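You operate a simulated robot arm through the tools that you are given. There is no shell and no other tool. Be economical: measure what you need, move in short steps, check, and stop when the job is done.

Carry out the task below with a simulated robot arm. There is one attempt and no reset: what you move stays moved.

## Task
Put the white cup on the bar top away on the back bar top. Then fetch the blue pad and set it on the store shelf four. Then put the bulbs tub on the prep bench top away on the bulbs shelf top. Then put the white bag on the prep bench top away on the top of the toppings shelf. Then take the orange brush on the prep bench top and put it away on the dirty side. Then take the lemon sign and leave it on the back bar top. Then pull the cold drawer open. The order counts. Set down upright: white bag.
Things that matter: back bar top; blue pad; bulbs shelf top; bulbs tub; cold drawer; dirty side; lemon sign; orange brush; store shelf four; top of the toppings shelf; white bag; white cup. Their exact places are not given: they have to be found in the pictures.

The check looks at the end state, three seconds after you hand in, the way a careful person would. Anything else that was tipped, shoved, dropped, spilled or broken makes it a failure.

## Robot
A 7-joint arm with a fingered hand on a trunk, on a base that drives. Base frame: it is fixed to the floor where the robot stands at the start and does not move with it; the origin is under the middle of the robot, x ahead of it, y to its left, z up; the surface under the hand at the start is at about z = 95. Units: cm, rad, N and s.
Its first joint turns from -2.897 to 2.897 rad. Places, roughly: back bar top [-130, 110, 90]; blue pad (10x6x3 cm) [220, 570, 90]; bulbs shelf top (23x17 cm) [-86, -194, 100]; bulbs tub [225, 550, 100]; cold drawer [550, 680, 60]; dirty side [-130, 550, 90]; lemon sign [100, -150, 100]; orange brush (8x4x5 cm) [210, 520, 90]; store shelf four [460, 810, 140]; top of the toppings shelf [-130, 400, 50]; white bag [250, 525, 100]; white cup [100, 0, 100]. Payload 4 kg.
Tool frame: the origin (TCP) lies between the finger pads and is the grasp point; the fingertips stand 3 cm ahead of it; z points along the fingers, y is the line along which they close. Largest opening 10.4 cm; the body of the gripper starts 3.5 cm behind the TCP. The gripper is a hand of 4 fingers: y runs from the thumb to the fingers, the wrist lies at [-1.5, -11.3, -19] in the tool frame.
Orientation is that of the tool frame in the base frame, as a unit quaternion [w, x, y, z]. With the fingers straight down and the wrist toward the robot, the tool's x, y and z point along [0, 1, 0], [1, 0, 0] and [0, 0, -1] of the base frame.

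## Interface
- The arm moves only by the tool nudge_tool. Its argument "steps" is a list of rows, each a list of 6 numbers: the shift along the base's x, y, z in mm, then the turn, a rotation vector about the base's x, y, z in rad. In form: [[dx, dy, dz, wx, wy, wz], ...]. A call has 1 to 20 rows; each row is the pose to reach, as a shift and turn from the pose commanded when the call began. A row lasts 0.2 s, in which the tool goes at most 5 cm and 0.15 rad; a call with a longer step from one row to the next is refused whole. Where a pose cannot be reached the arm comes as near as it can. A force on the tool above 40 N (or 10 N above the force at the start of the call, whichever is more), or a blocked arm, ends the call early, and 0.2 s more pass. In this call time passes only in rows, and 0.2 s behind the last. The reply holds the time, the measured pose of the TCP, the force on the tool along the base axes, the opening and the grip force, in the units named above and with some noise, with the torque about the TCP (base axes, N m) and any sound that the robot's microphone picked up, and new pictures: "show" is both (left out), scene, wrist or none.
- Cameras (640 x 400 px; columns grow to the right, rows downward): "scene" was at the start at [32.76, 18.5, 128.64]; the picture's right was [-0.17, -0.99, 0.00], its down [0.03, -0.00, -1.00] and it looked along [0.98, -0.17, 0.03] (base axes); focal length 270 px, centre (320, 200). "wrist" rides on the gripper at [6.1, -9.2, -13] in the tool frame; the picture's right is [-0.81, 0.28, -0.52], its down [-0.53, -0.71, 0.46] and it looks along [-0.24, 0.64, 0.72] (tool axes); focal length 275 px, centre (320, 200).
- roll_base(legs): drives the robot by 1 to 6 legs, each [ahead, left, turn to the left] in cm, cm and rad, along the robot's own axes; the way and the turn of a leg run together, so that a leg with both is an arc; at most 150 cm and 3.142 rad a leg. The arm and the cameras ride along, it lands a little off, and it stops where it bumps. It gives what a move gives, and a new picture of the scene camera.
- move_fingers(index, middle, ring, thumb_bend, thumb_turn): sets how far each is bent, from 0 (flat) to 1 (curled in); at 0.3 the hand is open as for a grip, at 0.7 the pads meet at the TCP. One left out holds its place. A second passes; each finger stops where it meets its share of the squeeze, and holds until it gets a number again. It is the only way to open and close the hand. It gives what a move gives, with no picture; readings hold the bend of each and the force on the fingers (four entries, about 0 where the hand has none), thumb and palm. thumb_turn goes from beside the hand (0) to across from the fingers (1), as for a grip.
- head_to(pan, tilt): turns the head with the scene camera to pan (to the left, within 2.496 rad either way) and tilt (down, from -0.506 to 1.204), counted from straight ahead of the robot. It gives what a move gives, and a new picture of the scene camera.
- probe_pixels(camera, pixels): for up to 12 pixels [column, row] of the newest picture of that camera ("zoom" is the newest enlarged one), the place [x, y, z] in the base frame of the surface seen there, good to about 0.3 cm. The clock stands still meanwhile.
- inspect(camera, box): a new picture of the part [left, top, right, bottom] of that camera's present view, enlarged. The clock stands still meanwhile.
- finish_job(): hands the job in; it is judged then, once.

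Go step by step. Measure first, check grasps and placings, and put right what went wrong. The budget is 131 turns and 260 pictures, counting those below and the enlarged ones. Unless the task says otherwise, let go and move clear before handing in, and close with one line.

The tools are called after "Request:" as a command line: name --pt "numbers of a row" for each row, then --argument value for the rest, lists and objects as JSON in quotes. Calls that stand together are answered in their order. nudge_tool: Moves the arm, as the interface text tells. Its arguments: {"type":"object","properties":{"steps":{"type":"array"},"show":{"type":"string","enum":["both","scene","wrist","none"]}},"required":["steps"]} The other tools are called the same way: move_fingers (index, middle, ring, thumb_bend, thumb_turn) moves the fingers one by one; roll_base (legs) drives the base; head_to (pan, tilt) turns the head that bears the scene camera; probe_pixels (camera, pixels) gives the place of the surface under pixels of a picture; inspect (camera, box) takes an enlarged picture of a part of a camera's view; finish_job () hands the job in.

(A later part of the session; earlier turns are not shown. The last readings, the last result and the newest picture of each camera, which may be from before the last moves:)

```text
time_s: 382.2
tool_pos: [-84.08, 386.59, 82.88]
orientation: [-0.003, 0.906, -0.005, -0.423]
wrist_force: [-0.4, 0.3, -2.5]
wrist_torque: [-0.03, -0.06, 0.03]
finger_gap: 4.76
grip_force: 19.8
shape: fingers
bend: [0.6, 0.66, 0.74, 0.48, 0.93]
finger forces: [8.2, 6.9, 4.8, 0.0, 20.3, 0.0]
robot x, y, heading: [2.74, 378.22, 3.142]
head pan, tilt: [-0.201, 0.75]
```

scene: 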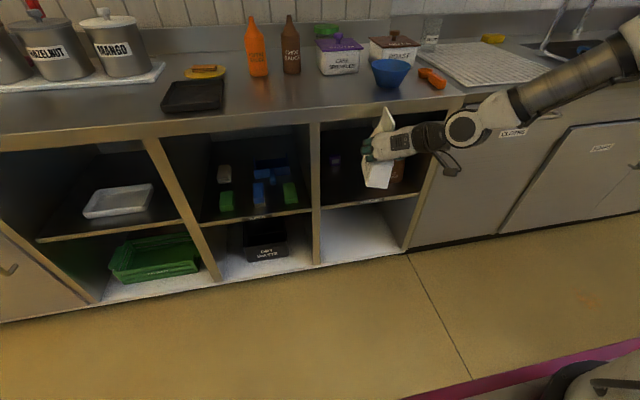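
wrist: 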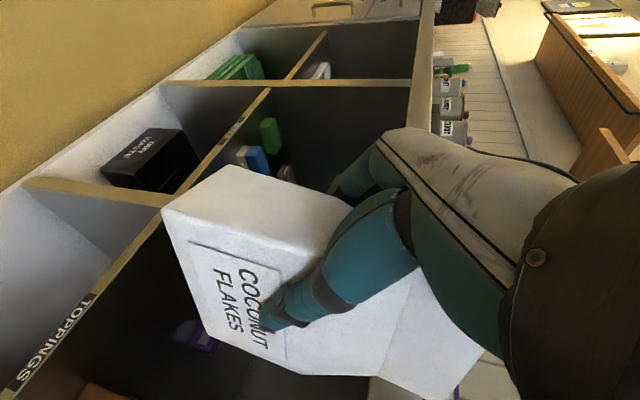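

Let me measure the bag's tilt and the wrist joint's position.

Request:
probe_pixels --camera "wrist" --pixels '[[168, 215], [207, 325], [170, 210], [225, 170], [195, 270], [300, 372], [470, 350], [385, 392]]'

Request:
probe_pixels --camera "scene" --pixels '[[380, 185], [375, 160], [385, 115], [465, 128], [430, 137], [550, 85], [445, 170], [490, 110]]'

Request:
inspect --camera "scene" --box '[330, 90, 490, 210]'

```text
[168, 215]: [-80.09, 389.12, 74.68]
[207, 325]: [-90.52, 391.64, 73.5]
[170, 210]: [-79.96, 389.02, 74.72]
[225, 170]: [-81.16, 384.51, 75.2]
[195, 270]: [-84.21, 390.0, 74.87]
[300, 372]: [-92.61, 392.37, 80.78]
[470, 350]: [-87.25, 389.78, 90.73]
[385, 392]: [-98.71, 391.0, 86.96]
```

```text
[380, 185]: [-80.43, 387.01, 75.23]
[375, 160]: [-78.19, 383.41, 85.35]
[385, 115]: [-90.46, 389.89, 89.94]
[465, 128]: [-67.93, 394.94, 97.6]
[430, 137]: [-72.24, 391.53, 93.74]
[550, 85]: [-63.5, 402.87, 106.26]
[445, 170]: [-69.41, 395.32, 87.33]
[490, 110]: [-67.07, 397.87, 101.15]
```

```text
3.33 times, centred on (410, 150) of scene
```

zoom: 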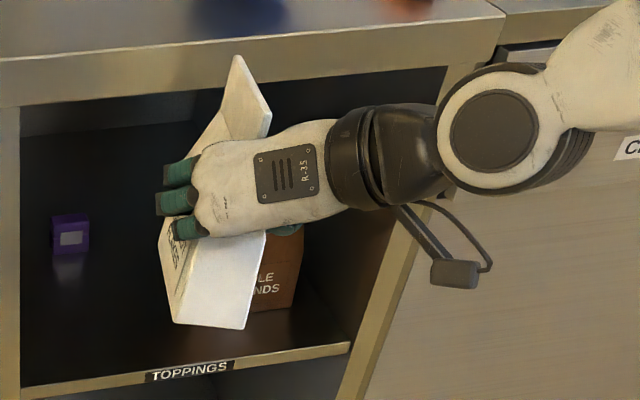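

Bag's leading end is ~0.11 rad low and yawed ~0.24. Correct with wy +0.11 and wz +0.2, and lower to z≈62 in front of the cubby.

Request:
nudge_tool --pt "0 0 -40 0 0.05 0.1" --pt "0 -5 -80 0 0.11 0.2" --pt "0 -10 -120 0 0.11 0.2" --pt "0 -15 -165 0 0.11 0.2" --pt "0 -15 -205 0 0.11 0.2"

Request:
inspect --camera "scene" --box '[310, 90, 510, 240]'

Request:
probe_pixels --camera "wrist" --pixels '[[168, 215], [207, 325], [225, 172], [195, 270], [300, 372], [245, 350], [470, 350], [385, 388]]'

```text
time_s: 383.4
tool_pos: [-83.96, 385.11, 62.58]
orientation: [0.039, 0.877, 0.085, -0.471]
wrist_force: [0.0, 0.5, -2.4]
wrist_torque: [-0.05, -0.09, 0.01]
finger_gap: 4.75
grip_force: 19.8
shape: fingers
bend: [0.6, 0.66, 0.74, 0.48, 0.93]
finger forces: [8.1, 6.5, 5.3, 0.0, 20.3, 0.1]
robot x, y, heading: [2.93, 378.51, 3.139]
head pan, tilt: [-0.201, 0.75]
```

scene: 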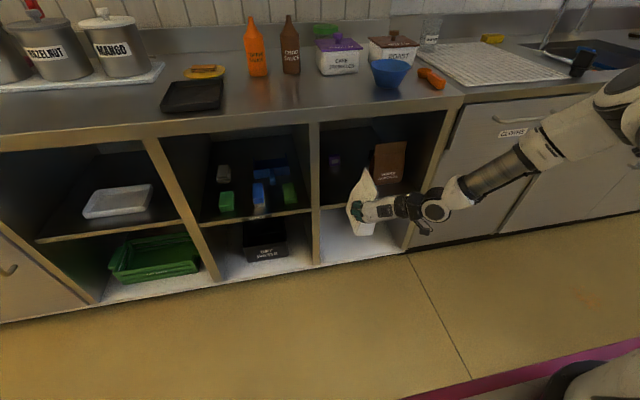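
wrist: 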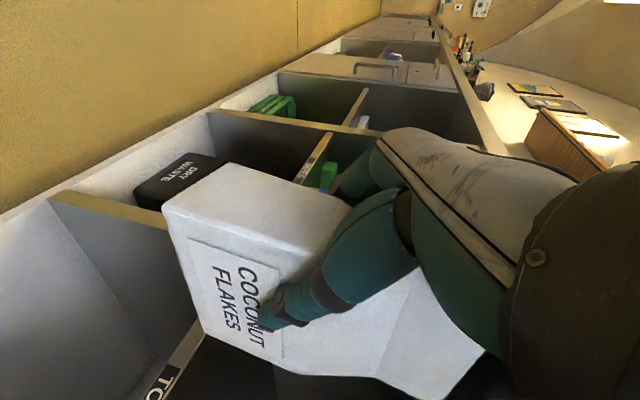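

```text
2.67 times, centred on (410, 165) of scene
```

zoom: 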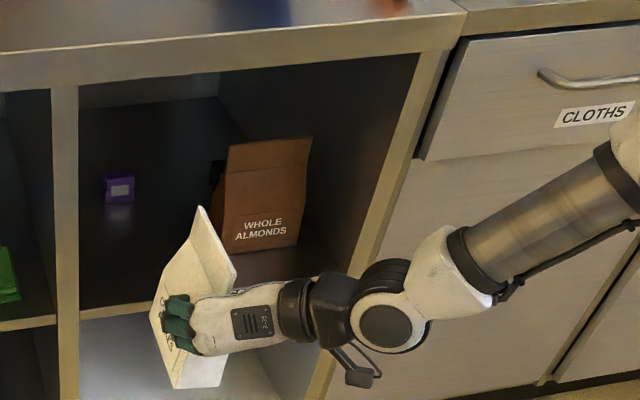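

```text
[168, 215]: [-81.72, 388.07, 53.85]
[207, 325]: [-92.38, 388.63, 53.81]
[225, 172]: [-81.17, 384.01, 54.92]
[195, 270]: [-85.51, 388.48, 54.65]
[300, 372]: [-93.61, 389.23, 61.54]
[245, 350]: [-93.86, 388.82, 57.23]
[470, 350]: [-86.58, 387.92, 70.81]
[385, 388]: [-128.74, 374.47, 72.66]
```

Bag is level and aligned now. Check forearm clearance to the counter front for a 23 cm roll-in.

Request:
probe_pixels --camera "scene" --pixels '[[436, 212], [418, 228], [455, 195], [500, 172], [560, 135], [610, 100], [405, 205], [500, 120], [455, 170], [530, 165], [425, 195]]'

```text
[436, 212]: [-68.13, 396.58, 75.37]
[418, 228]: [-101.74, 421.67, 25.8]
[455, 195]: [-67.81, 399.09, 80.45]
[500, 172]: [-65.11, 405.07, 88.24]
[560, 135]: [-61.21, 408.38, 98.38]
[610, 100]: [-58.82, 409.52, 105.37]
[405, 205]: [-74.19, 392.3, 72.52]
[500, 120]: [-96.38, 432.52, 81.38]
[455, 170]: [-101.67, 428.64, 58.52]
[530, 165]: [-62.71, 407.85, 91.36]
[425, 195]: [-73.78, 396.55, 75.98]
```

Clearance is ~2 cm beyond a 21 cm roll-in. Rolling ahead 21 cm.

Request:
roll_base --legs '[[12, 0, 0], [9, 0, 0]]'

Request:
inspect --camera "scene" --box '[280, 100, 520, 280]'

Request:
inspect --camera "wrist" --box '[0, 0, 640, 400]'

Request:
probe_pixels --camera "zoom" --pixels '[[168, 215], [207, 325], [225, 172], [195, 270], [300, 372], [245, 350], [150, 260], [60, 330]]'

```text
time_s: 385.3
tool_pos: [-104.93, 384.97, 62.56]
orientation: [0.039, 0.877, 0.084, -0.471]
wrist_force: [0.1, 0.5, -2.5]
wrist_torque: [-0.06, -0.1, 0.0]
finger_gap: 4.76
grip_force: 20.0
shape: fingers
bend: [0.6, 0.66, 0.74, 0.48, 0.93]
finger forces: [8.2, 6.4, 5.3, 0.1, 20.4, 0.1]
robot x, y, heading: [-18.1, 378.67, 3.142]
head pan, tilt: [-0.201, 0.75]
```

scene: 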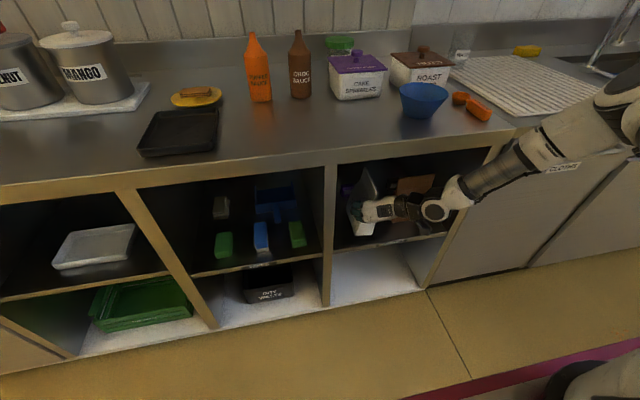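

```text
2.22 times, centred on (400, 190) of scene
```

zoom: 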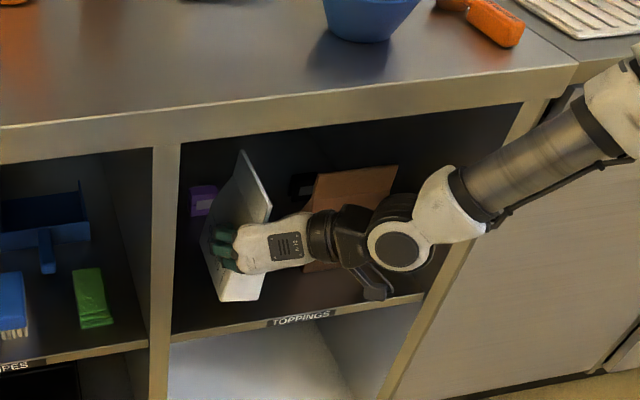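

```text
1.00 times, centred on (320, 200) of wrist (not enlarged: the box is as wide or as high as the picture)
```

zoom: 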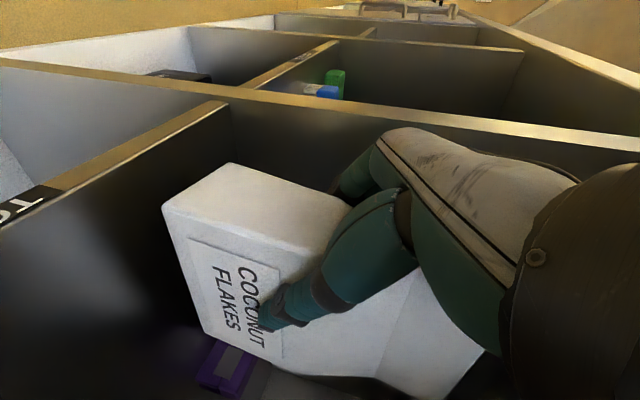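

```text
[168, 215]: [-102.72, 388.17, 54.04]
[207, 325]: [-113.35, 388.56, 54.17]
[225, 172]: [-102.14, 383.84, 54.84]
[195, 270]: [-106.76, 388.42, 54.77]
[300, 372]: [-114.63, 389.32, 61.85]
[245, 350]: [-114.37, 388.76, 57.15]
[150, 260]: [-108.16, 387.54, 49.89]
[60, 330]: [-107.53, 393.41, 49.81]
```

Bag is inside. Nudge 1 cm deeper and lower to contact.

Request:
nudge_tool --pt "-8 0 0 0 0 0" --pt "-8 0 -15 0 0 0" --pt "-8 0 -25 0 0 0" --pt "-8 0 -31 0 0 0" --pt "-8 0 -36 0 0 0" --pt "-8 0 -40 0 0 0"

```text
time_s: 386.7
tool_pos: [-105.8, 385.09, 61.72]
orientation: [0.04, 0.877, 0.084, -0.471]
wrist_force: [-0.2, 0.4, -3.9]
wrist_torque: [0.0, -0.07, -0.02]
finger_gap: 4.78
grip_force: 19.9
shape: fingers
bend: [0.6, 0.66, 0.74, 0.48, 0.93]
finger forces: [8.2, 6.5, 5.3, 0.0, 20.2, 0.0]
out of reach, approached as far as the arm can: row 2, 3, 4, 5, 6
robot x, y, heading: [-18.17, 378.48, 3.143]
head pan, tilt: [-0.201, 0.75]
```

scene: 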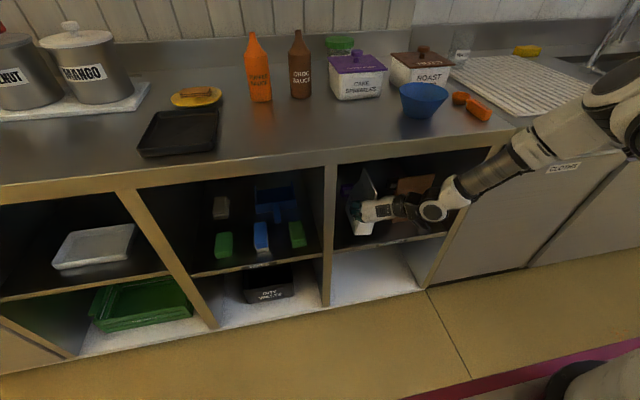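
wrist: 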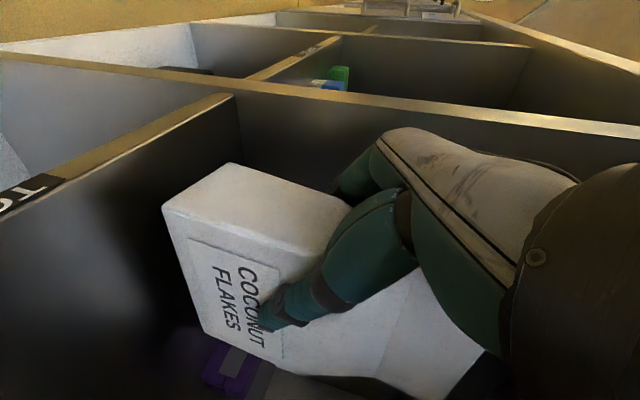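

Arm's reach limit is hit 3 cm above the shelf. Pull the arm back 10 cm and roll the base 10 cm closer, then lower.

Request:
nudge_tool --pt "30 0 10 0 0 0" --pt "70 0 10 0 0 0" --pt "110 0 10 0 0 0" --show "none"

Request:
roll_base --legs '[[11, 0, 0]]'

Request:
inspect --camera "scene" --box '[280, 100, 520, 280]'

```text
time_s: 387.5
tool_pos: [-94.68, 385.36, 62.68]
orientation: [0.04, 0.877, 0.085, -0.471]
wrist_force: [0.2, 0.1, -2.9]
wrist_torque: [-0.03, -0.1, 0.0]
finger_gap: 4.77
grip_force: 19.8
shape: fingers
bend: [0.6, 0.66, 0.74, 0.48, 0.93]
finger forces: [8.3, 6.5, 5.3, 0.0, 20.3, 0.0]
robot x, y, heading: [-17.86, 378.5, 3.145]
head pan, tilt: [-0.201, 0.75]
```

```text
time_s: 388.7
tool_pos: [-105.58, 385.52, 62.76]
orientation: [0.039, 0.878, 0.085, -0.47]
wrist_force: [0.7, -0.2, -2.5]
wrist_torque: [-0.01, -0.08, -0.03]
finger_gap: 4.75
grip_force: 20.1
shape: fingers
bend: [0.6, 0.66, 0.74, 0.48, 0.93]
finger forces: [8.2, 6.5, 5.1, 0.1, 20.3, 0.0]
robot x, y, heading: [-29.12, 378.5, 3.142]
head pan, tilt: [-0.201, 0.75]
```

scene: 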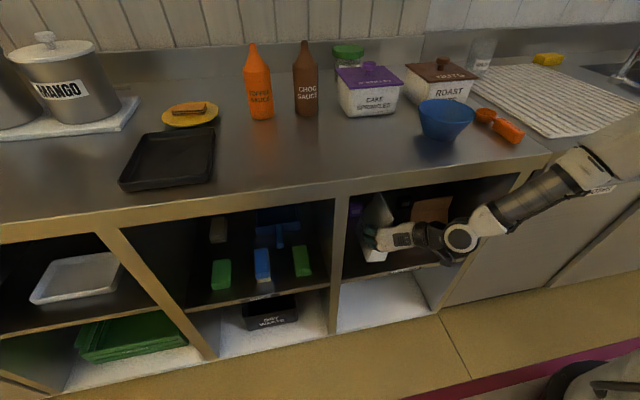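

```text
2.22 times, centred on (400, 190) of scene
```

zoom: 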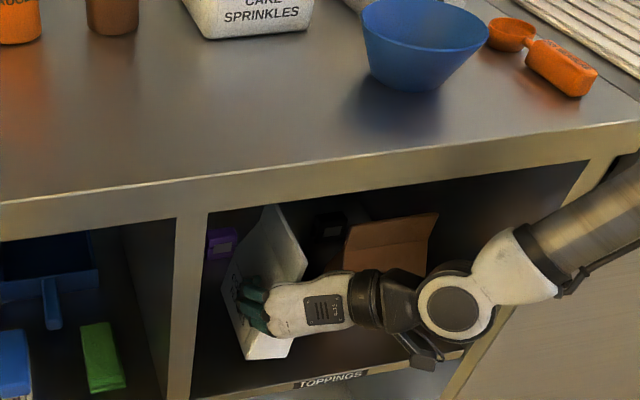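

Request:
nudge_tool --pt "0 0 -12 0 0 0" --pt "0 0 -22 0 0 0" --pt "0 0 -30 0 0 0" --pt "0 0 -36 0 0 0" --pt "0 0 -42 0 0 0"

Request:
probe_pixels --camera "wrist" --pixels '[[168, 215], [207, 325], [225, 172], [195, 270], [245, 350], [150, 260]]'

```text
time_s: 389.9
tool_pos: [-106.09, 385.62, 62.54]
orientation: [0.039, 0.878, 0.085, -0.47]
wrist_force: [0.6, -0.3, -2.9]
wrist_torque: [-0.03, -0.08, -0.01]
finger_gap: 4.77
grip_force: 19.4
shape: fingers
bend: [0.6, 0.66, 0.74, 0.48, 0.93]
finger forces: [8.2, 6.7, 5.1, 0.1, 20.3, 0.1]
out of reach, approached as far as the arm can: row 1, 2, 3, 4, 5
robot x, y, heading: [-29.13, 378.33, 3.139]
head pan, tilt: [-0.201, 0.75]
```

scene: 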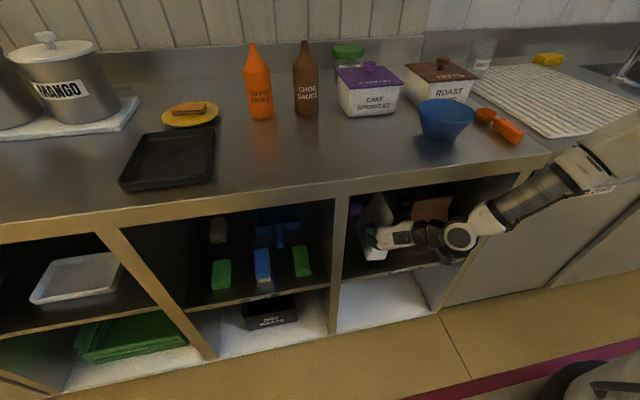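
wrist: 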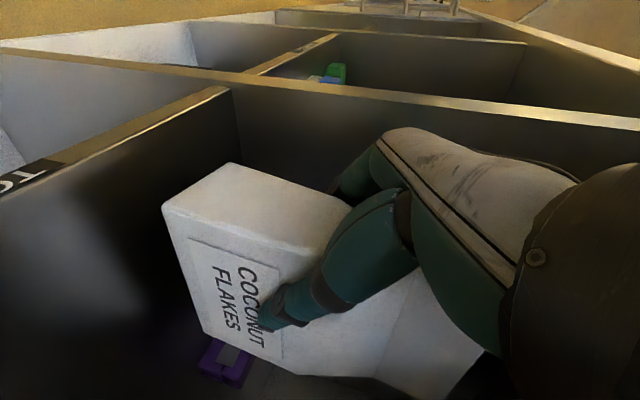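

```text
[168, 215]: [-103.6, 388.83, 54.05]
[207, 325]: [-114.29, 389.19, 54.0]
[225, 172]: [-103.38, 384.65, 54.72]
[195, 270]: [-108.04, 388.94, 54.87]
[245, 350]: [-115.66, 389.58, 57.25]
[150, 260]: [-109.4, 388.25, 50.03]
```

A wrist joint limit seems to be the cause, not distance. Undo the 0.2 yaw (bag may sit slightly turned) and try lowering again.

Request:
nudge_tool --pt "0 -5 0 0 0 -0.1" --pt "0 -12 0 0 0 -0.2" --pt "0 -12 -12 0 0 -0.2" --pt "0 -12 -22 0 0 -0.2" --pt "0 -12 -30 0 0 -0.2" --pt "0 -12 -36 0 0 -0.2"

Request:
probe_pixels --camera "wrist" --pixels '[[168, 215], [207, 325], [225, 172], [195, 270], [245, 350], [150, 260]]'

```text
time_s: 391.3
tool_pos: [-106.82, 384.72, 63.16]
orientation: [-0.007, 0.882, -0.004, -0.471]
wrist_force: [-0.6, 0.0, -2.6]
wrist_torque: [-0.06, -0.09, -0.03]
finger_gap: 4.77
grip_force: 20.2
shape: fingers
bend: [0.6, 0.66, 0.74, 0.48, 0.93]
finger forces: [8.1, 6.6, 4.7, 0.1, 20.1, 0.0]
out of reach, approached as far as the arm can: row 1, 2, 3, 4, 5, 6
robot x, y, heading: [-29.17, 378.21, 3.138]
head pan, tilt: [-0.201, 0.75]
```

scene: 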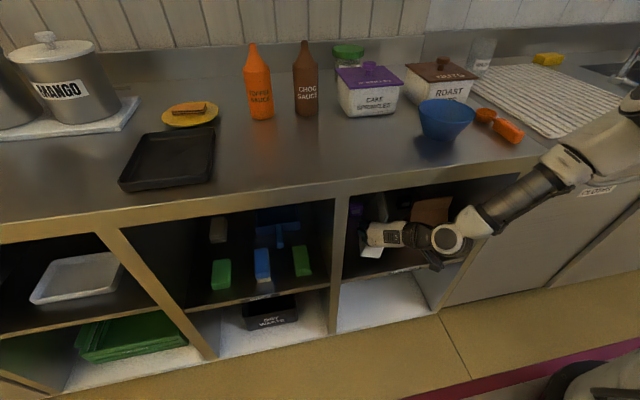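
wrist: 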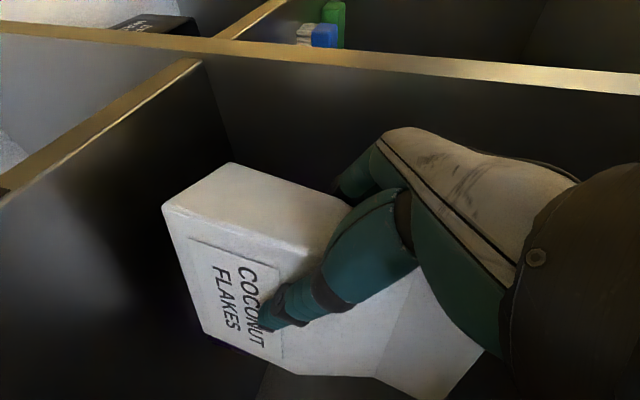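

```text
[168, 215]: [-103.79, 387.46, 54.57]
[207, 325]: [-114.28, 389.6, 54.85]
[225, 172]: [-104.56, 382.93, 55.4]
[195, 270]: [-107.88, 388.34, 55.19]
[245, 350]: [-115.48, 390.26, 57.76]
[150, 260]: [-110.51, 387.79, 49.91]
```

More positive yaw is better, and steeper tilt should help. I'll restore the yaw, pitch the hand 0.2 rad more downward and see how low the leading edge gets; on gentle release it will rock flat.

Request:
nudge_tool --pt "0 5 5 0 -0.08 0.1" --pt "0 10 5 0 -0.15 0.2" --pt "0 10 0 0 -0.2 0.2" --pt "0 10 -8 0 -0.2 0.2" --pt "0 10 -16 0 -0.2 0.2" --pt "0 10 -24 0 -0.2 0.2"

Request:
probe_pixels --camera "wrist" --pixels '[[168, 215], [207, 325], [225, 172], [195, 270], [245, 350], [150, 260]]'

Request:
inspect --camera "scene" --box '[300, 150, 520, 300]'

```text
time_s: 392.7
tool_pos: [-106.89, 385.73, 60.65]
orientation: [0.038, 0.921, 0.084, -0.38]
wrist_force: [1.5, -1.0, 1.4]
wrist_torque: [0.13, 0.12, -0.01]
finger_gap: 4.74
grip_force: 21.5
shape: fingers
bend: [0.6, 0.66, 0.74, 0.48, 0.93]
finger forces: [7.6, 6.8, 7.7, 0.1, 21.1, 0.0]
robot x, y, heading: [-29.11, 378.69, 3.14]
head pan, tilt: [-0.201, 0.75]
```

scene: 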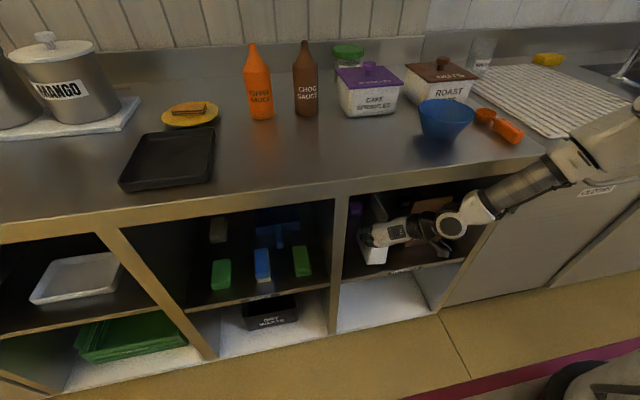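
wrist: 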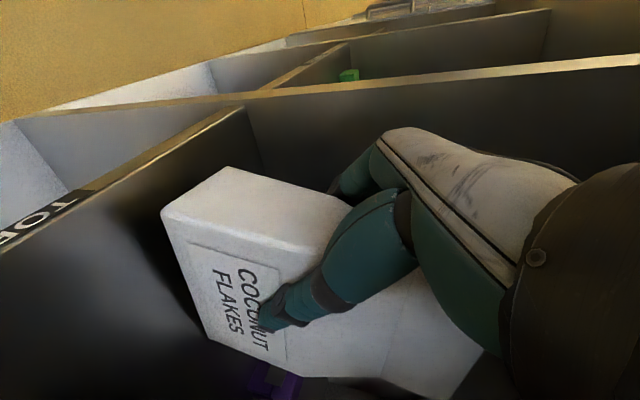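

```text
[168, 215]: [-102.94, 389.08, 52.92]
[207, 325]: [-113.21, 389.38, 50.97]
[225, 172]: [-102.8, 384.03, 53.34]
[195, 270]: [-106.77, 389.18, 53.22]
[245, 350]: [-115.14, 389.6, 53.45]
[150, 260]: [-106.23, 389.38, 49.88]
```

```text
2.67 times, centred on (410, 225) of scene
```

zoom: 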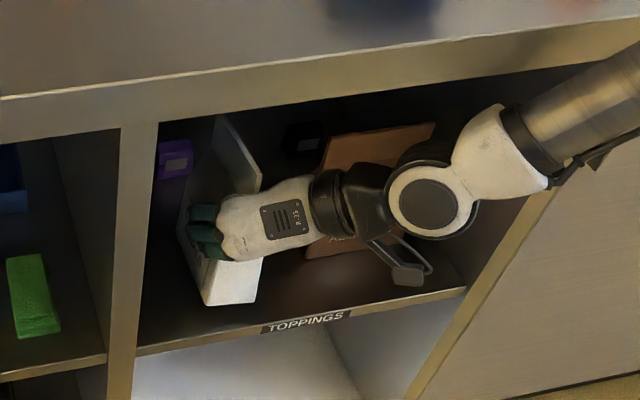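

It reaches now, with the leading edge touching. Push down gently so the bag pivots level in the grip.

Request:
nudge_tool --pt "0 0 -5 0 0 0" --pt "0 0 -9 0 0 0" --pt "0 0 -13 0 0 0" --pt "0 0 -17 0 0 0" --pt "0 0 -20 0 0 0" --show "wrist"

Request:
probe_pixels --camera "wrist" --pixels '[[168, 215], [207, 325], [225, 172], [195, 270], [245, 350], [150, 260]]'

```text
time_s: 393.9
tool_pos: [-106.88, 385.69, 59.58]
orientation: [0.039, 0.921, 0.085, -0.379]
wrist_force: [1.7, -1.0, 2.9]
wrist_torque: [0.16, 0.37, 0.03]
finger_gap: 4.72
grip_force: 24.0
shape: fingers
bend: [0.61, 0.66, 0.74, 0.47, 0.94]
finger forces: [6.8, 7.1, 10.5, 0.1, 22.1, 0.0]
out of reach, approached as far as the arm can: row 4, 5
robot x, y, heading: [-29.1, 378.38, 3.141]
head pan, tilt: [-0.201, 0.75]
```

wrist: 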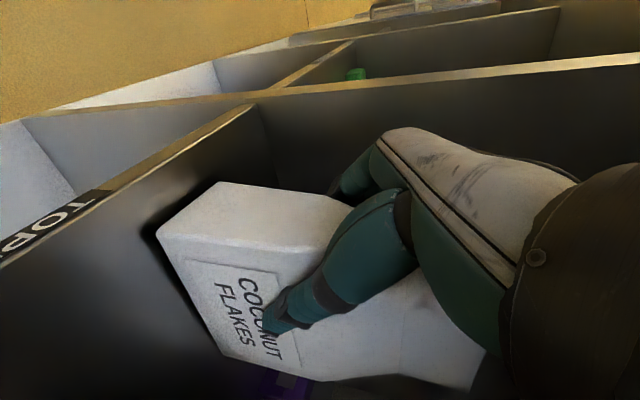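

```text
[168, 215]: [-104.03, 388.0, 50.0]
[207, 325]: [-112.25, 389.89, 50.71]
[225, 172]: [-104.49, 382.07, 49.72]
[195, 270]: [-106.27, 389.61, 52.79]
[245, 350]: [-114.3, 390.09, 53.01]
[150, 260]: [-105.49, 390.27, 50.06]
```

The bag is pivoting level. Check trailing corner height.

Request:
probe_pixels --camera "wrist" --pixels '[[162, 237], [170, 245], [220, 345], [225, 350], [190, 295], [225, 190], [155, 250], [215, 355]]'

Request:
inspect --camera "scene" --box '[320, 180, 440, 280]'

```text
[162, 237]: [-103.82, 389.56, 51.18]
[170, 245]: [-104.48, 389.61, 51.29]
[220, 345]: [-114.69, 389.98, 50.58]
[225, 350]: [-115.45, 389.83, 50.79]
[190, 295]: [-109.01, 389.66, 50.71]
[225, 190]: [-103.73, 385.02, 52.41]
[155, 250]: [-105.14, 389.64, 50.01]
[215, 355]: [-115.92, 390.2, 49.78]
```

```text
4.00 times, centred on (380, 230) of scene
```

zoom: 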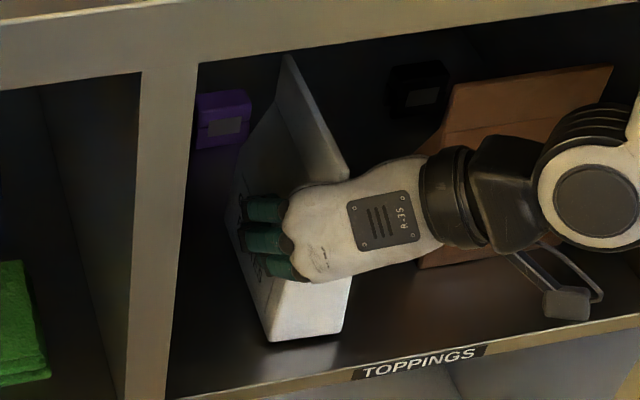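

Nearly flat, within ~0.6 cm. Release gently.

Request:
move_fingers --index 0.48 --middle 0.5 --ring 0.52 --thumb_bend 0.38

Request:
move_fingers --index 0.3 --middle 0.3 --ring 0.3 --thumb_bend 0.25

Request:
inspect --camera "scene" --box '[320, 180, 440, 280]'

Request:
inspect --camera "wrist" --box '[80, 100, 560, 400]'

```text
time_s: 394.9
tool_pos: [-106.81, 385.66, 59.47]
orientation: [0.039, 0.921, 0.085, -0.379]
wrist_force: [0.8, 0.6, -0.2]
wrist_torque: [-0.02, 0.01, 0.02]
finger_gap: 7.0
grip_force: 0.0
shape: fingers
bend: [0.48, 0.5, 0.52, 0.38, 0.97]
finger forces: [0.1, 0.0, 0.0, 0.0, 0.0, 0.1]
robot x, y, heading: [-28.76, 378.04, 3.143]
head pan, tilt: [-0.201, 0.75]
```

```text
time_s: 395.9
tool_pos: [-106.88, 385.7, 59.51]
orientation: [0.039, 0.92, 0.086, -0.379]
wrist_force: [-0.3, -0.1, -0.3]
wrist_torque: [-0.01, -0.01, 0.0]
finger_gap: 10.69
grip_force: 0.1
shape: fingers
bend: [0.3, 0.3, 0.3, 0.25, 0.97]
finger forces: [0.0, 0.0, 0.1, 0.0, 0.0, 0.1]
robot x, y, heading: [-28.96, 378.26, 3.139]
head pan, tilt: [-0.201, 0.75]
```

```text
4.00 times, centred on (380, 230) of scene
```

zoom: 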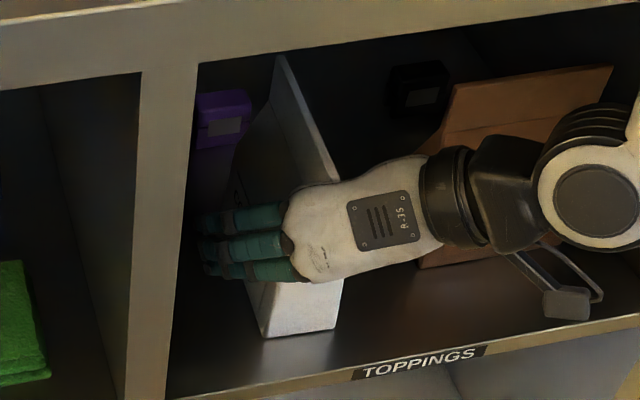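

```text
1.33 times, centred on (320, 250) of wrist
```

zoom: 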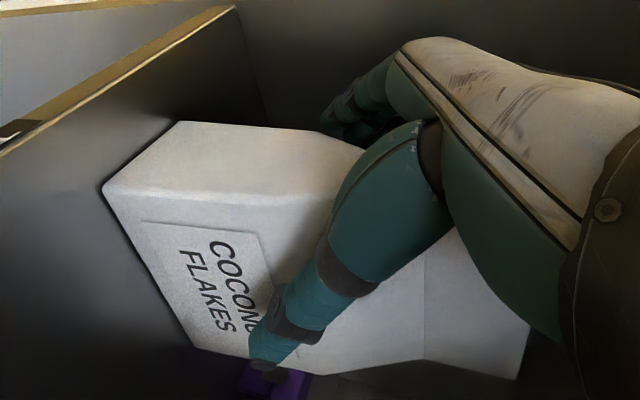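

Bag stands upright on the shelf. Withdraw by rolling straight back 30 cm.

Request:
roll_base --legs '[[-30, 0, 0]]'

Request:
inspect --camera "scene" --box '[320, 130, 520, 260]'

```text
time_s: 398.0
tool_pos: [-76.94, 385.41, 59.44]
orientation: [0.04, 0.92, 0.086, -0.379]
wrist_force: [-0.3, 1.0, 0.7]
wrist_torque: [0.02, 0.01, 0.01]
finger_gap: 10.68
grip_force: 0.1
shape: fingers
bend: [0.3, 0.3, 0.3, 0.25, 0.97]
finger forces: [0.1, 0.0, 0.1, 0.1, 0.1, 0.1]
robot x, y, heading: [0.71, 378.56, -3.145]
head pan, tilt: [-0.201, 0.75]
```

scene: 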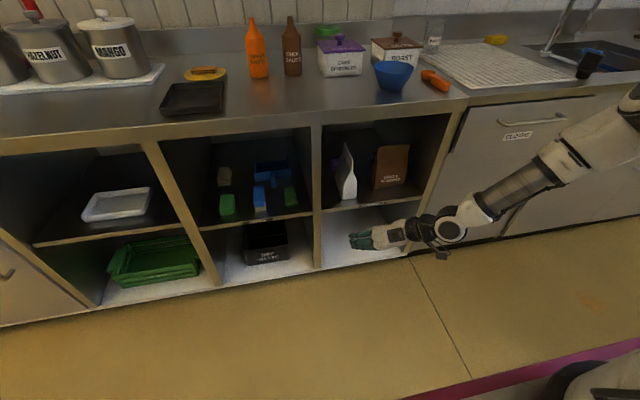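

```text
3.08 times, centred on (420, 195) of scene
```

zoom: 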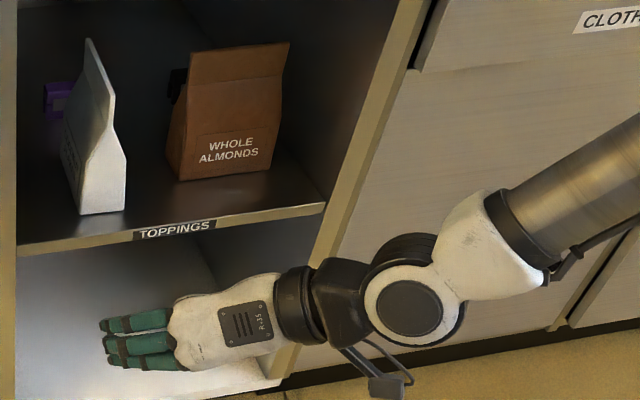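

White bag stands upright on the toppings shelf. Raise the arm and return the tool to pointing straight down.

Request:
nudge_tool --pt "0 0 45 0 0 0" --pt "0 0 90 0 0 0" --pt "0 0 135 0 0 0" --pt "0 0 180 0 0 0" --pt "0 0 225 0 0 0" --pt "0 0 270 0 0 0" --pt "0 0 315 0 0 0" --pt "0 0 360 0 0 0" --pt "0 0 405 0 0 0" --pt "10 0 450 0.03 -0.13 0" --pt "20 0 495 0.055 -0.26 0" --pt "30 0 540 0.08 -0.39 0" --pt "40 0 585 0.105 -0.52 0" --pt "50 0 630 0.13 -0.65 0" --pt "60 0 660 0.155 -0.768 0" --show "none"

Request:
nudge_tool --pt "10 0 0 0 0 -0.14" --pt "20 0 0 0 0 -0.28" --pt "30 0 0 0 0 -0.42" --pt "30 0 0 0 0 -0.56" --pt "30 0 0 0 0 -0.7" --pt "30 0 0 0 0 -0.84" --pt "30 0 0 0 0 -0.98" --pt "30 0 0 0 0 -1.12" --pt "30 0 0 0 0 -1.26" --pt "30 0 0 0 0 -1.4" --pt "30 0 0 0 0 -1.54" --pt "30 0 0 0 0 -1.68" --pt "30 0 0 0 0 -1.76" --show "scene"

```text
time_s: 401.2
tool_pos: [-71.18, 385.57, 125.61]
orientation: [-0.001, 0.996, 0.095, 0.001]
wrist_force: [0.1, 0.9, 0.6]
wrist_torque: [-0.01, 0.03, 0.01]
finger_gap: 10.71
grip_force: 0.0
shape: fingers
bend: [0.3, 0.3, 0.3, 0.25, 0.97]
finger forces: [0.0, 0.0, 0.0, 0.0, 0.0, 0.0]
robot x, y, heading: [0.66, 378.54, -3.143]
head pan, tilt: [-0.201, 0.75]
```

```text
time_s: 404.0
tool_pos: [-68.13, 385.45, 125.5]
orientation: [0.001, -0.706, 0.709, -0.001]
wrist_force: [-0.4, 0.1, -0.6]
wrist_torque: [0.0, 0.0, 0.0]
finger_gap: 10.68
grip_force: 0.0
shape: fingers
bend: [0.3, 0.3, 0.3, 0.25, 0.97]
finger forces: [0.0, 0.0, 0.1, 0.1, 0.1, 0.0]
robot x, y, heading: [0.82, 378.51, -3.142]
head pan, tilt: [-0.201, 0.75]
```

scene: 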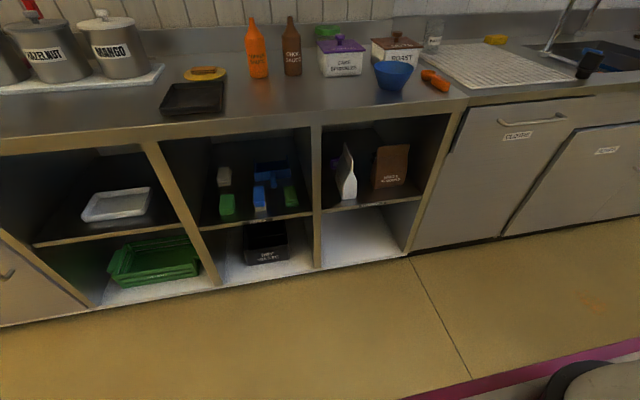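

Next the orange brush. Retract the tool a bit, drive to the bench's south side at x≈205 facing it.

Request:
nudge_tool --pt "45 0 0 0 0 0" --pt "90 0 0 0 0 0" --pt "135 0 0 0 0 0" --pt "180 0 0 0 0 0" --show "none"

Request:
roll_base --legs '[[0, -63, 0], [0, 0, -1.571], [0, -102, 0], [0, -100, 0]]'

Request:
head_to --pan 0 --tilt 0.75

```text
time_s: 405.0
tool_pos: [-50.07, 385.32, 125.51]
orientation: [0.0, -0.706, 0.708, -0.002]
wrist_force: [0.1, 0.7, 0.0]
wrist_torque: [-0.03, 0.0, -0.01]
finger_gap: 10.7
grip_force: 0.1
shape: fingers
bend: [0.3, 0.3, 0.3, 0.25, 0.97]
finger forces: [0.0, 0.0, 0.0, 0.0, 0.0, 0.0]
robot x, y, heading: [1.15, 378.34, -3.143]
head pan, tilt: [-0.201, 0.75]
```

```text
time_s: 422.1
tool_pos: [213.77, 487.71, 125.44]
orientation: [-0.001, 0.011, 1.0, -0.001]
wrist_force: [-0.3, -0.1, 0.3]
wrist_torque: [0.0, 0.0, 0.01]
finger_gap: 10.7
grip_force: 0.1
shape: fingers
bend: [0.3, 0.3, 0.3, 0.25, 0.97]
finger forces: [0.0, 0.0, 0.0, 0.0, 0.0, 0.1]
robot x, y, heading: [205.79, 436.99, 1.552]
head pan, tilt: [-0.201, 0.75]
```

scene: 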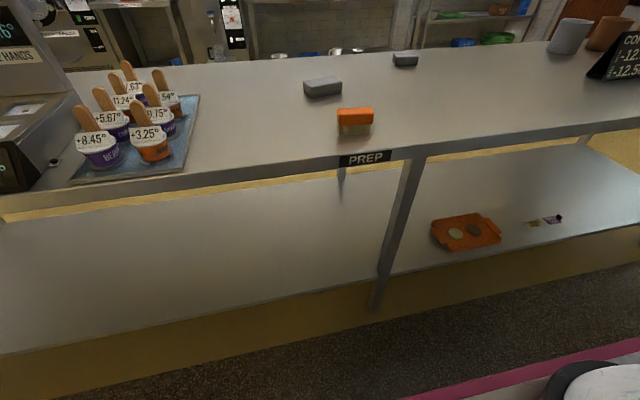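

```text
time_s: 422.9
tool_pos: [213.85, 487.7, 125.39]
orientation: [0.0, 0.01, 1.0, -0.001]
wrist_force: [0.4, -0.6, 0.6]
wrist_torque: [0.0, 0.02, -0.01]
finger_gap: 10.71
grip_force: 0.0
shape: fingers
bend: [0.3, 0.3, 0.3, 0.25, 0.97]
finger forces: [0.0, 0.0, 0.0, 0.0, 0.0, 0.0]
robot x, y, heading: [205.83, 437.12, 1.552]
head pan, tilt: [0.0, 0.75]
```

scene: 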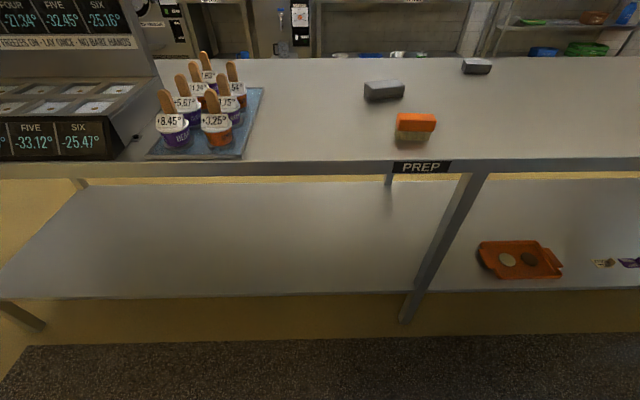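

Drive 8 cm closer and position over the brush.

Request:
roll_base --legs '[[8, 0, 0.018]]'

Request:
nudge_tool --pt "-15 45 0 0 0 0" --pt "-30 85 0 0 0 0" --pt "-45 125 0 0 0 0" --pt "-55 170 0 0 0 0" --pt "-55 215 0 0 0 0" --pt "-55 255 -20 0 0 0" --pt "-55 290 -50 0 0 0" --pt "-55 292 -95 0 0 0" --pt "-55 292 -140 0 0 0" --pt "-55 292 -165 0 0 0"

Request:
inspect --camera "wrist" --box '[120, 160, 440, 400]'

```text
time_s: 423.9
tool_pos: [212.99, 495.81, 125.47]
orientation: [0.0, 0.001, 1.0, -0.002]
wrist_force: [-0.2, 0.0, 0.4]
wrist_torque: [0.02, -0.01, 0.02]
finger_gap: 10.69
grip_force: 0.0
shape: fingers
bend: [0.3, 0.3, 0.3, 0.25, 0.97]
finger forces: [0.1, 0.0, 0.1, 0.0, 0.0, 0.1]
robot x, y, heading: [205.87, 445.12, 1.562]
head pan, tilt: [0.0, 0.75]
```

scene: 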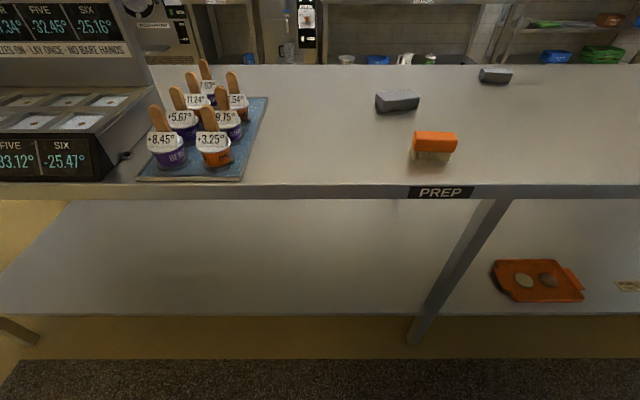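

```text
time_s: 426.1
tool_pos: [207.4, 525.11, 108.89]
orientation: [-0.001, 0.002, 1.0, -0.001]
wrist_force: [-0.2, 0.4, -0.2]
wrist_torque: [0.05, 0.01, 0.0]
finger_gap: 10.69
grip_force: 0.0
shape: fingers
bend: [0.3, 0.3, 0.3, 0.25, 0.97]
finger forces: [0.0, 0.0, 0.1, 0.0, 0.0, 0.0]
robot x, y, heading: [205.76, 444.83, 1.567]
head pan, tilt: [0.0, 0.75]
```

scene: 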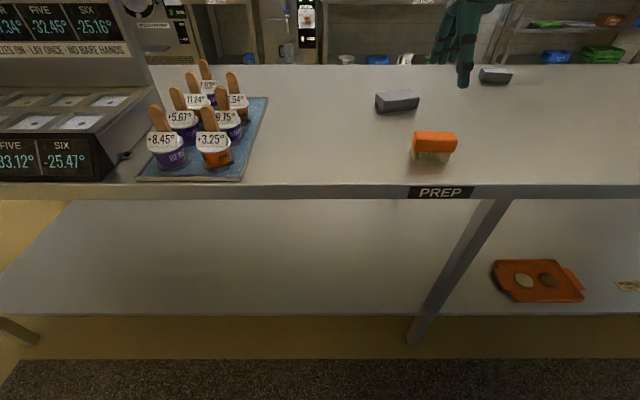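
wrist: 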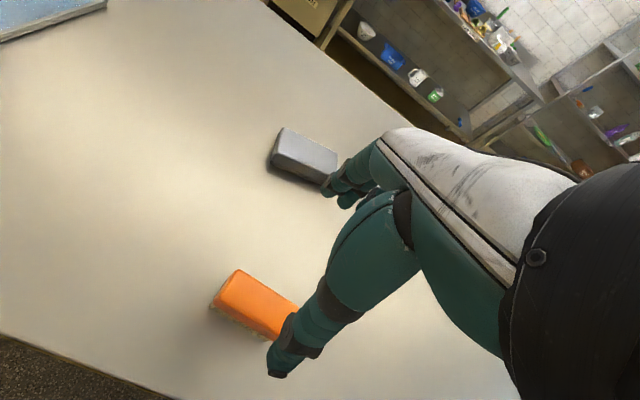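

```text
1.67 times, centred on (280, 280) of wrist
```

zoom: 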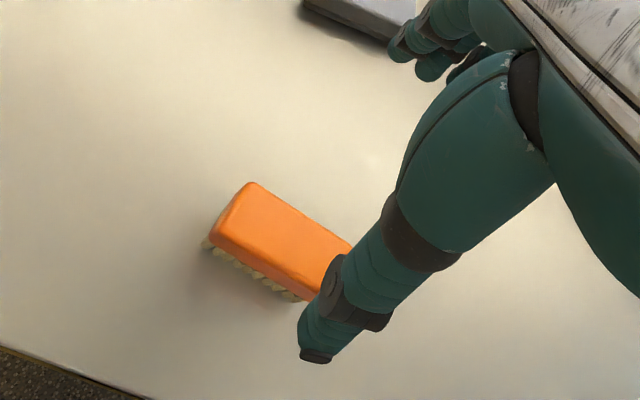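

Request:
probe_pixels --camera "zoom" --pixels '[[252, 185], [213, 238], [310, 295], [345, 250], [280, 245], [230, 210], [250, 260], [305, 225]]'

```text
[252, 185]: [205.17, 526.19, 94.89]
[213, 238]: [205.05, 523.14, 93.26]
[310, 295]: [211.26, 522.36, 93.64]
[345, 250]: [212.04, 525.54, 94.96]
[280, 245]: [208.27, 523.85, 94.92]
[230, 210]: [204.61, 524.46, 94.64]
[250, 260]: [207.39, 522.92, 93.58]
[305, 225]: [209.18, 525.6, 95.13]
```

Brush centre (208.4,524.2). Shift, descend to z≈94.6, close.

Request:
nudge_tool --pt "10 -9 -40 0 0 0" --pt "10 -9 -85 0 0 -0.05" --pt "10 -9 -120 0 0 -0.09" --pt "10 -9 -143 0 0 -0.09" --show "none"

Request:
move_fingers --index 0.6 --middle 0.6 --ring 0.6 --thumb_bend 0.55

Request:
inspect --camera "scene" --box '[370, 80, 500, 200]'

```text
time_s: 427.1
tool_pos: [208.61, 524.1, 94.54]
orientation: [-0.001, 0.048, 0.999, -0.001]
wrist_force: [0.7, 0.3, 0.2]
wrist_torque: [-0.02, 0.0, 0.01]
finger_gap: 10.72
grip_force: 0.0
shape: fingers
bend: [0.3, 0.3, 0.3, 0.25, 0.97]
finger forces: [0.1, 0.1, 0.0, 0.0, 0.0, 0.1]
robot x, y, heading: [205.54, 444.8, 1.57]
head pan, tilt: [0.0, 0.75]
```

```text
time_s: 428.1
tool_pos: [208.64, 524.34, 94.54]
orientation: [-0.001, 0.048, 0.999, -0.001]
wrist_force: [-0.3, -0.3, -0.3]
wrist_torque: [-0.02, 0.01, 0.01]
finger_gap: 3.47
grip_force: 0.8
shape: fingers
bend: [0.59, 0.6, 0.6, 0.54, 0.97]
finger forces: [0.4, 0.3, 0.1, 0.1, 0.7, 0.1]
robot x, y, heading: [205.92, 445.04, 1.565]
head pan, tilt: [0.0, 0.75]
```

```text
3.33 times, centred on (435, 140) of scene
```

zoom: 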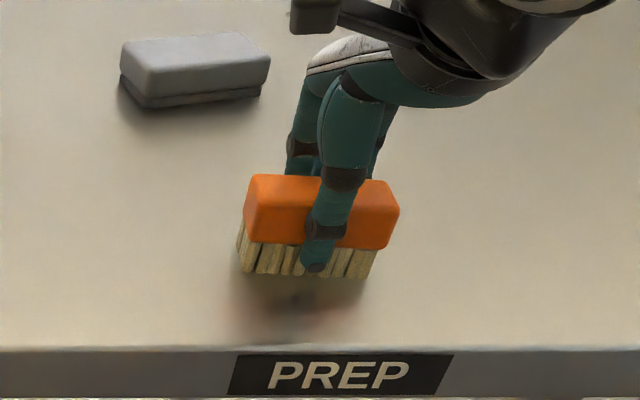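

Request:
move_fingers --index 0.72 --middle 0.72 --ring 0.72 --thumb_bend 0.66

Request:
nudge_tool --pt "0 0 40 0 0 0" --pt "0 0 90 0 0 0.04" --pt "0 0 140 0 0 0.09" --pt "0 -40 170 0 0 0.09" --pt "0 -80 195 0 0 0.09" --pt "0 -120 220 0 0 0.09" --pt "0 -160 245 0 0 0.09" --pt "0 -200 270 0 0 0.09" --pt "0 -240 290 0 0 0.09" --pt "0 -285 300 0 0 0.09"

```text
time_s: 429.1
tool_pos: [208.64, 524.16, 94.54]
orientation: [-0.001, 0.048, 0.999, 0.0]
wrist_force: [0.6, 0.1, 0.4]
wrist_torque: [0.02, 0.0, -0.01]
finger_gap: 3.16
grip_force: 16.2
shape: fingers
bend: [0.62, 0.66, 0.71, 0.55, 0.95]
finger forces: [8.2, 4.7, 3.1, 0.0, 15.9, 0.0]
robot x, y, heading: [206.1, 445.07, 1.564]
head pan, tilt: [0.0, 0.75]
```

```text
time_s: 431.3
tool_pos: [208.59, 495.55, 124.79]
orientation: [0.0, 0.002, 1.0, -0.002]
wrist_force: [-0.2, 0.7, -1.0]
wrist_torque: [0.01, 0.02, -0.01]
finger_gap: 3.13
grip_force: 15.8
shape: fingers
bend: [0.62, 0.66, 0.71, 0.56, 0.95]
finger forces: [8.0, 4.8, 3.1, 0.0, 15.6, 0.0]
robot x, y, heading: [205.94, 444.82, 1.575]
head pan, tilt: [0.0, 0.75]
```

scene: 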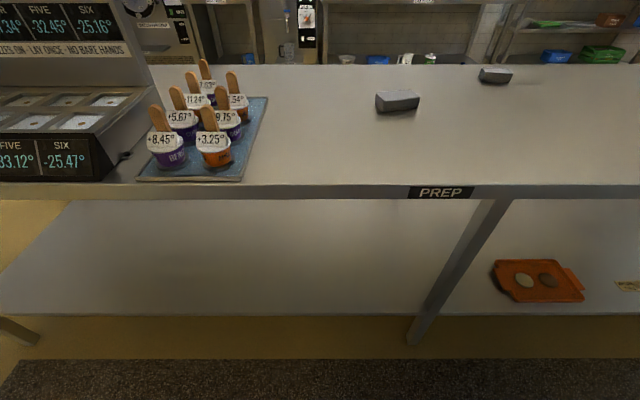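
wrist: 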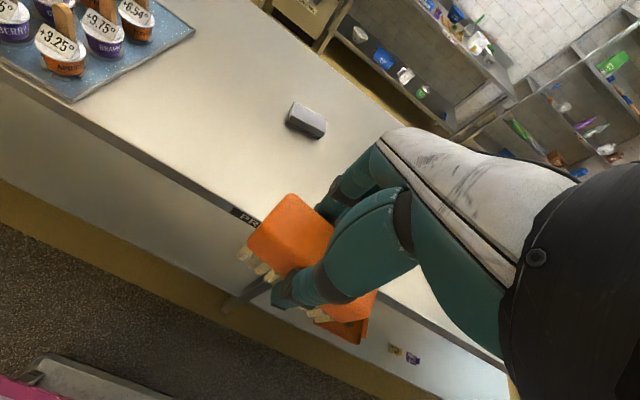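

Brush held. Drive west along y≈440, then north to y≈548 facing the washer counter.

Request:
roll_base --legs '[[-5, 0, 0], [0, 0, 1.567], [115, 0, 0], [112, 0, 0], [0, -106, 0]]'

Request:
head_to --pan 0 --tilt 0.55

```text
time_s: 452.0
tool_pos: [-73.18, 549.97, 124.87]
orientation: [0.0, -0.7, 0.714, -0.002]
wrist_force: [-0.6, -1.0, -0.3]
wrist_torque: [0.03, 0.01, -0.01]
finger_gap: 3.12
grip_force: 15.0
shape: fingers
bend: [0.62, 0.66, 0.71, 0.56, 0.95]
finger forces: [7.7, 4.7, 2.9, 0.0, 14.9, 0.0]
robot x, y, heading: [-22.58, 546.56, 3.126]
head pan, tilt: [0.0, 0.75]
```

scene: 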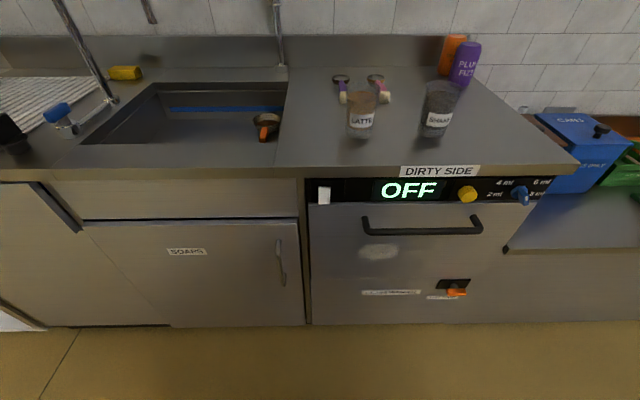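

```text
time_s: 452.7
tool_pos: [-73.21, 550.06, 124.8]
orientation: [0.0, -0.7, 0.714, -0.002]
wrist_force: [-0.5, 0.0, -0.6]
wrist_torque: [0.01, 0.04, 0.0]
finger_gap: 3.11
grip_force: 15.0
shape: fingers
bend: [0.62, 0.66, 0.71, 0.56, 0.95]
finger forces: [7.7, 4.8, 2.9, 0.1, 15.0, 0.0]
robot x, y, heading: [-22.83, 546.03, 3.127]
head pan, tilt: [0.0, 0.55]
```

scene: 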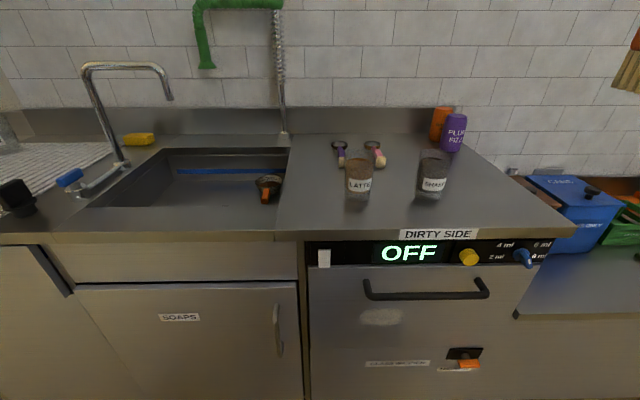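

Request:
probe_pixels --camera "scene" --pixels '[[310, 210], [330, 190], [400, 215], [470, 215], [510, 215], [480, 185], [358, 198], [432, 195], [395, 165], [300, 180], [345, 178], [500, 195]]'

```text
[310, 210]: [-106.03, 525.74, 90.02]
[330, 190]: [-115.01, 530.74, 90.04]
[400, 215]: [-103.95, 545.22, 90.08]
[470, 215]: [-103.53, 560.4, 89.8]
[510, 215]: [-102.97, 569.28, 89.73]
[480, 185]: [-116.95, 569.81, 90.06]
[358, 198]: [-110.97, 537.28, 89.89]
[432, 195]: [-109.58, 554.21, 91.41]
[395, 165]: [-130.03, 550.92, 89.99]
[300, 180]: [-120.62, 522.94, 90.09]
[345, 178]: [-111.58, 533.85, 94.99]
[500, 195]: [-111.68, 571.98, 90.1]
```

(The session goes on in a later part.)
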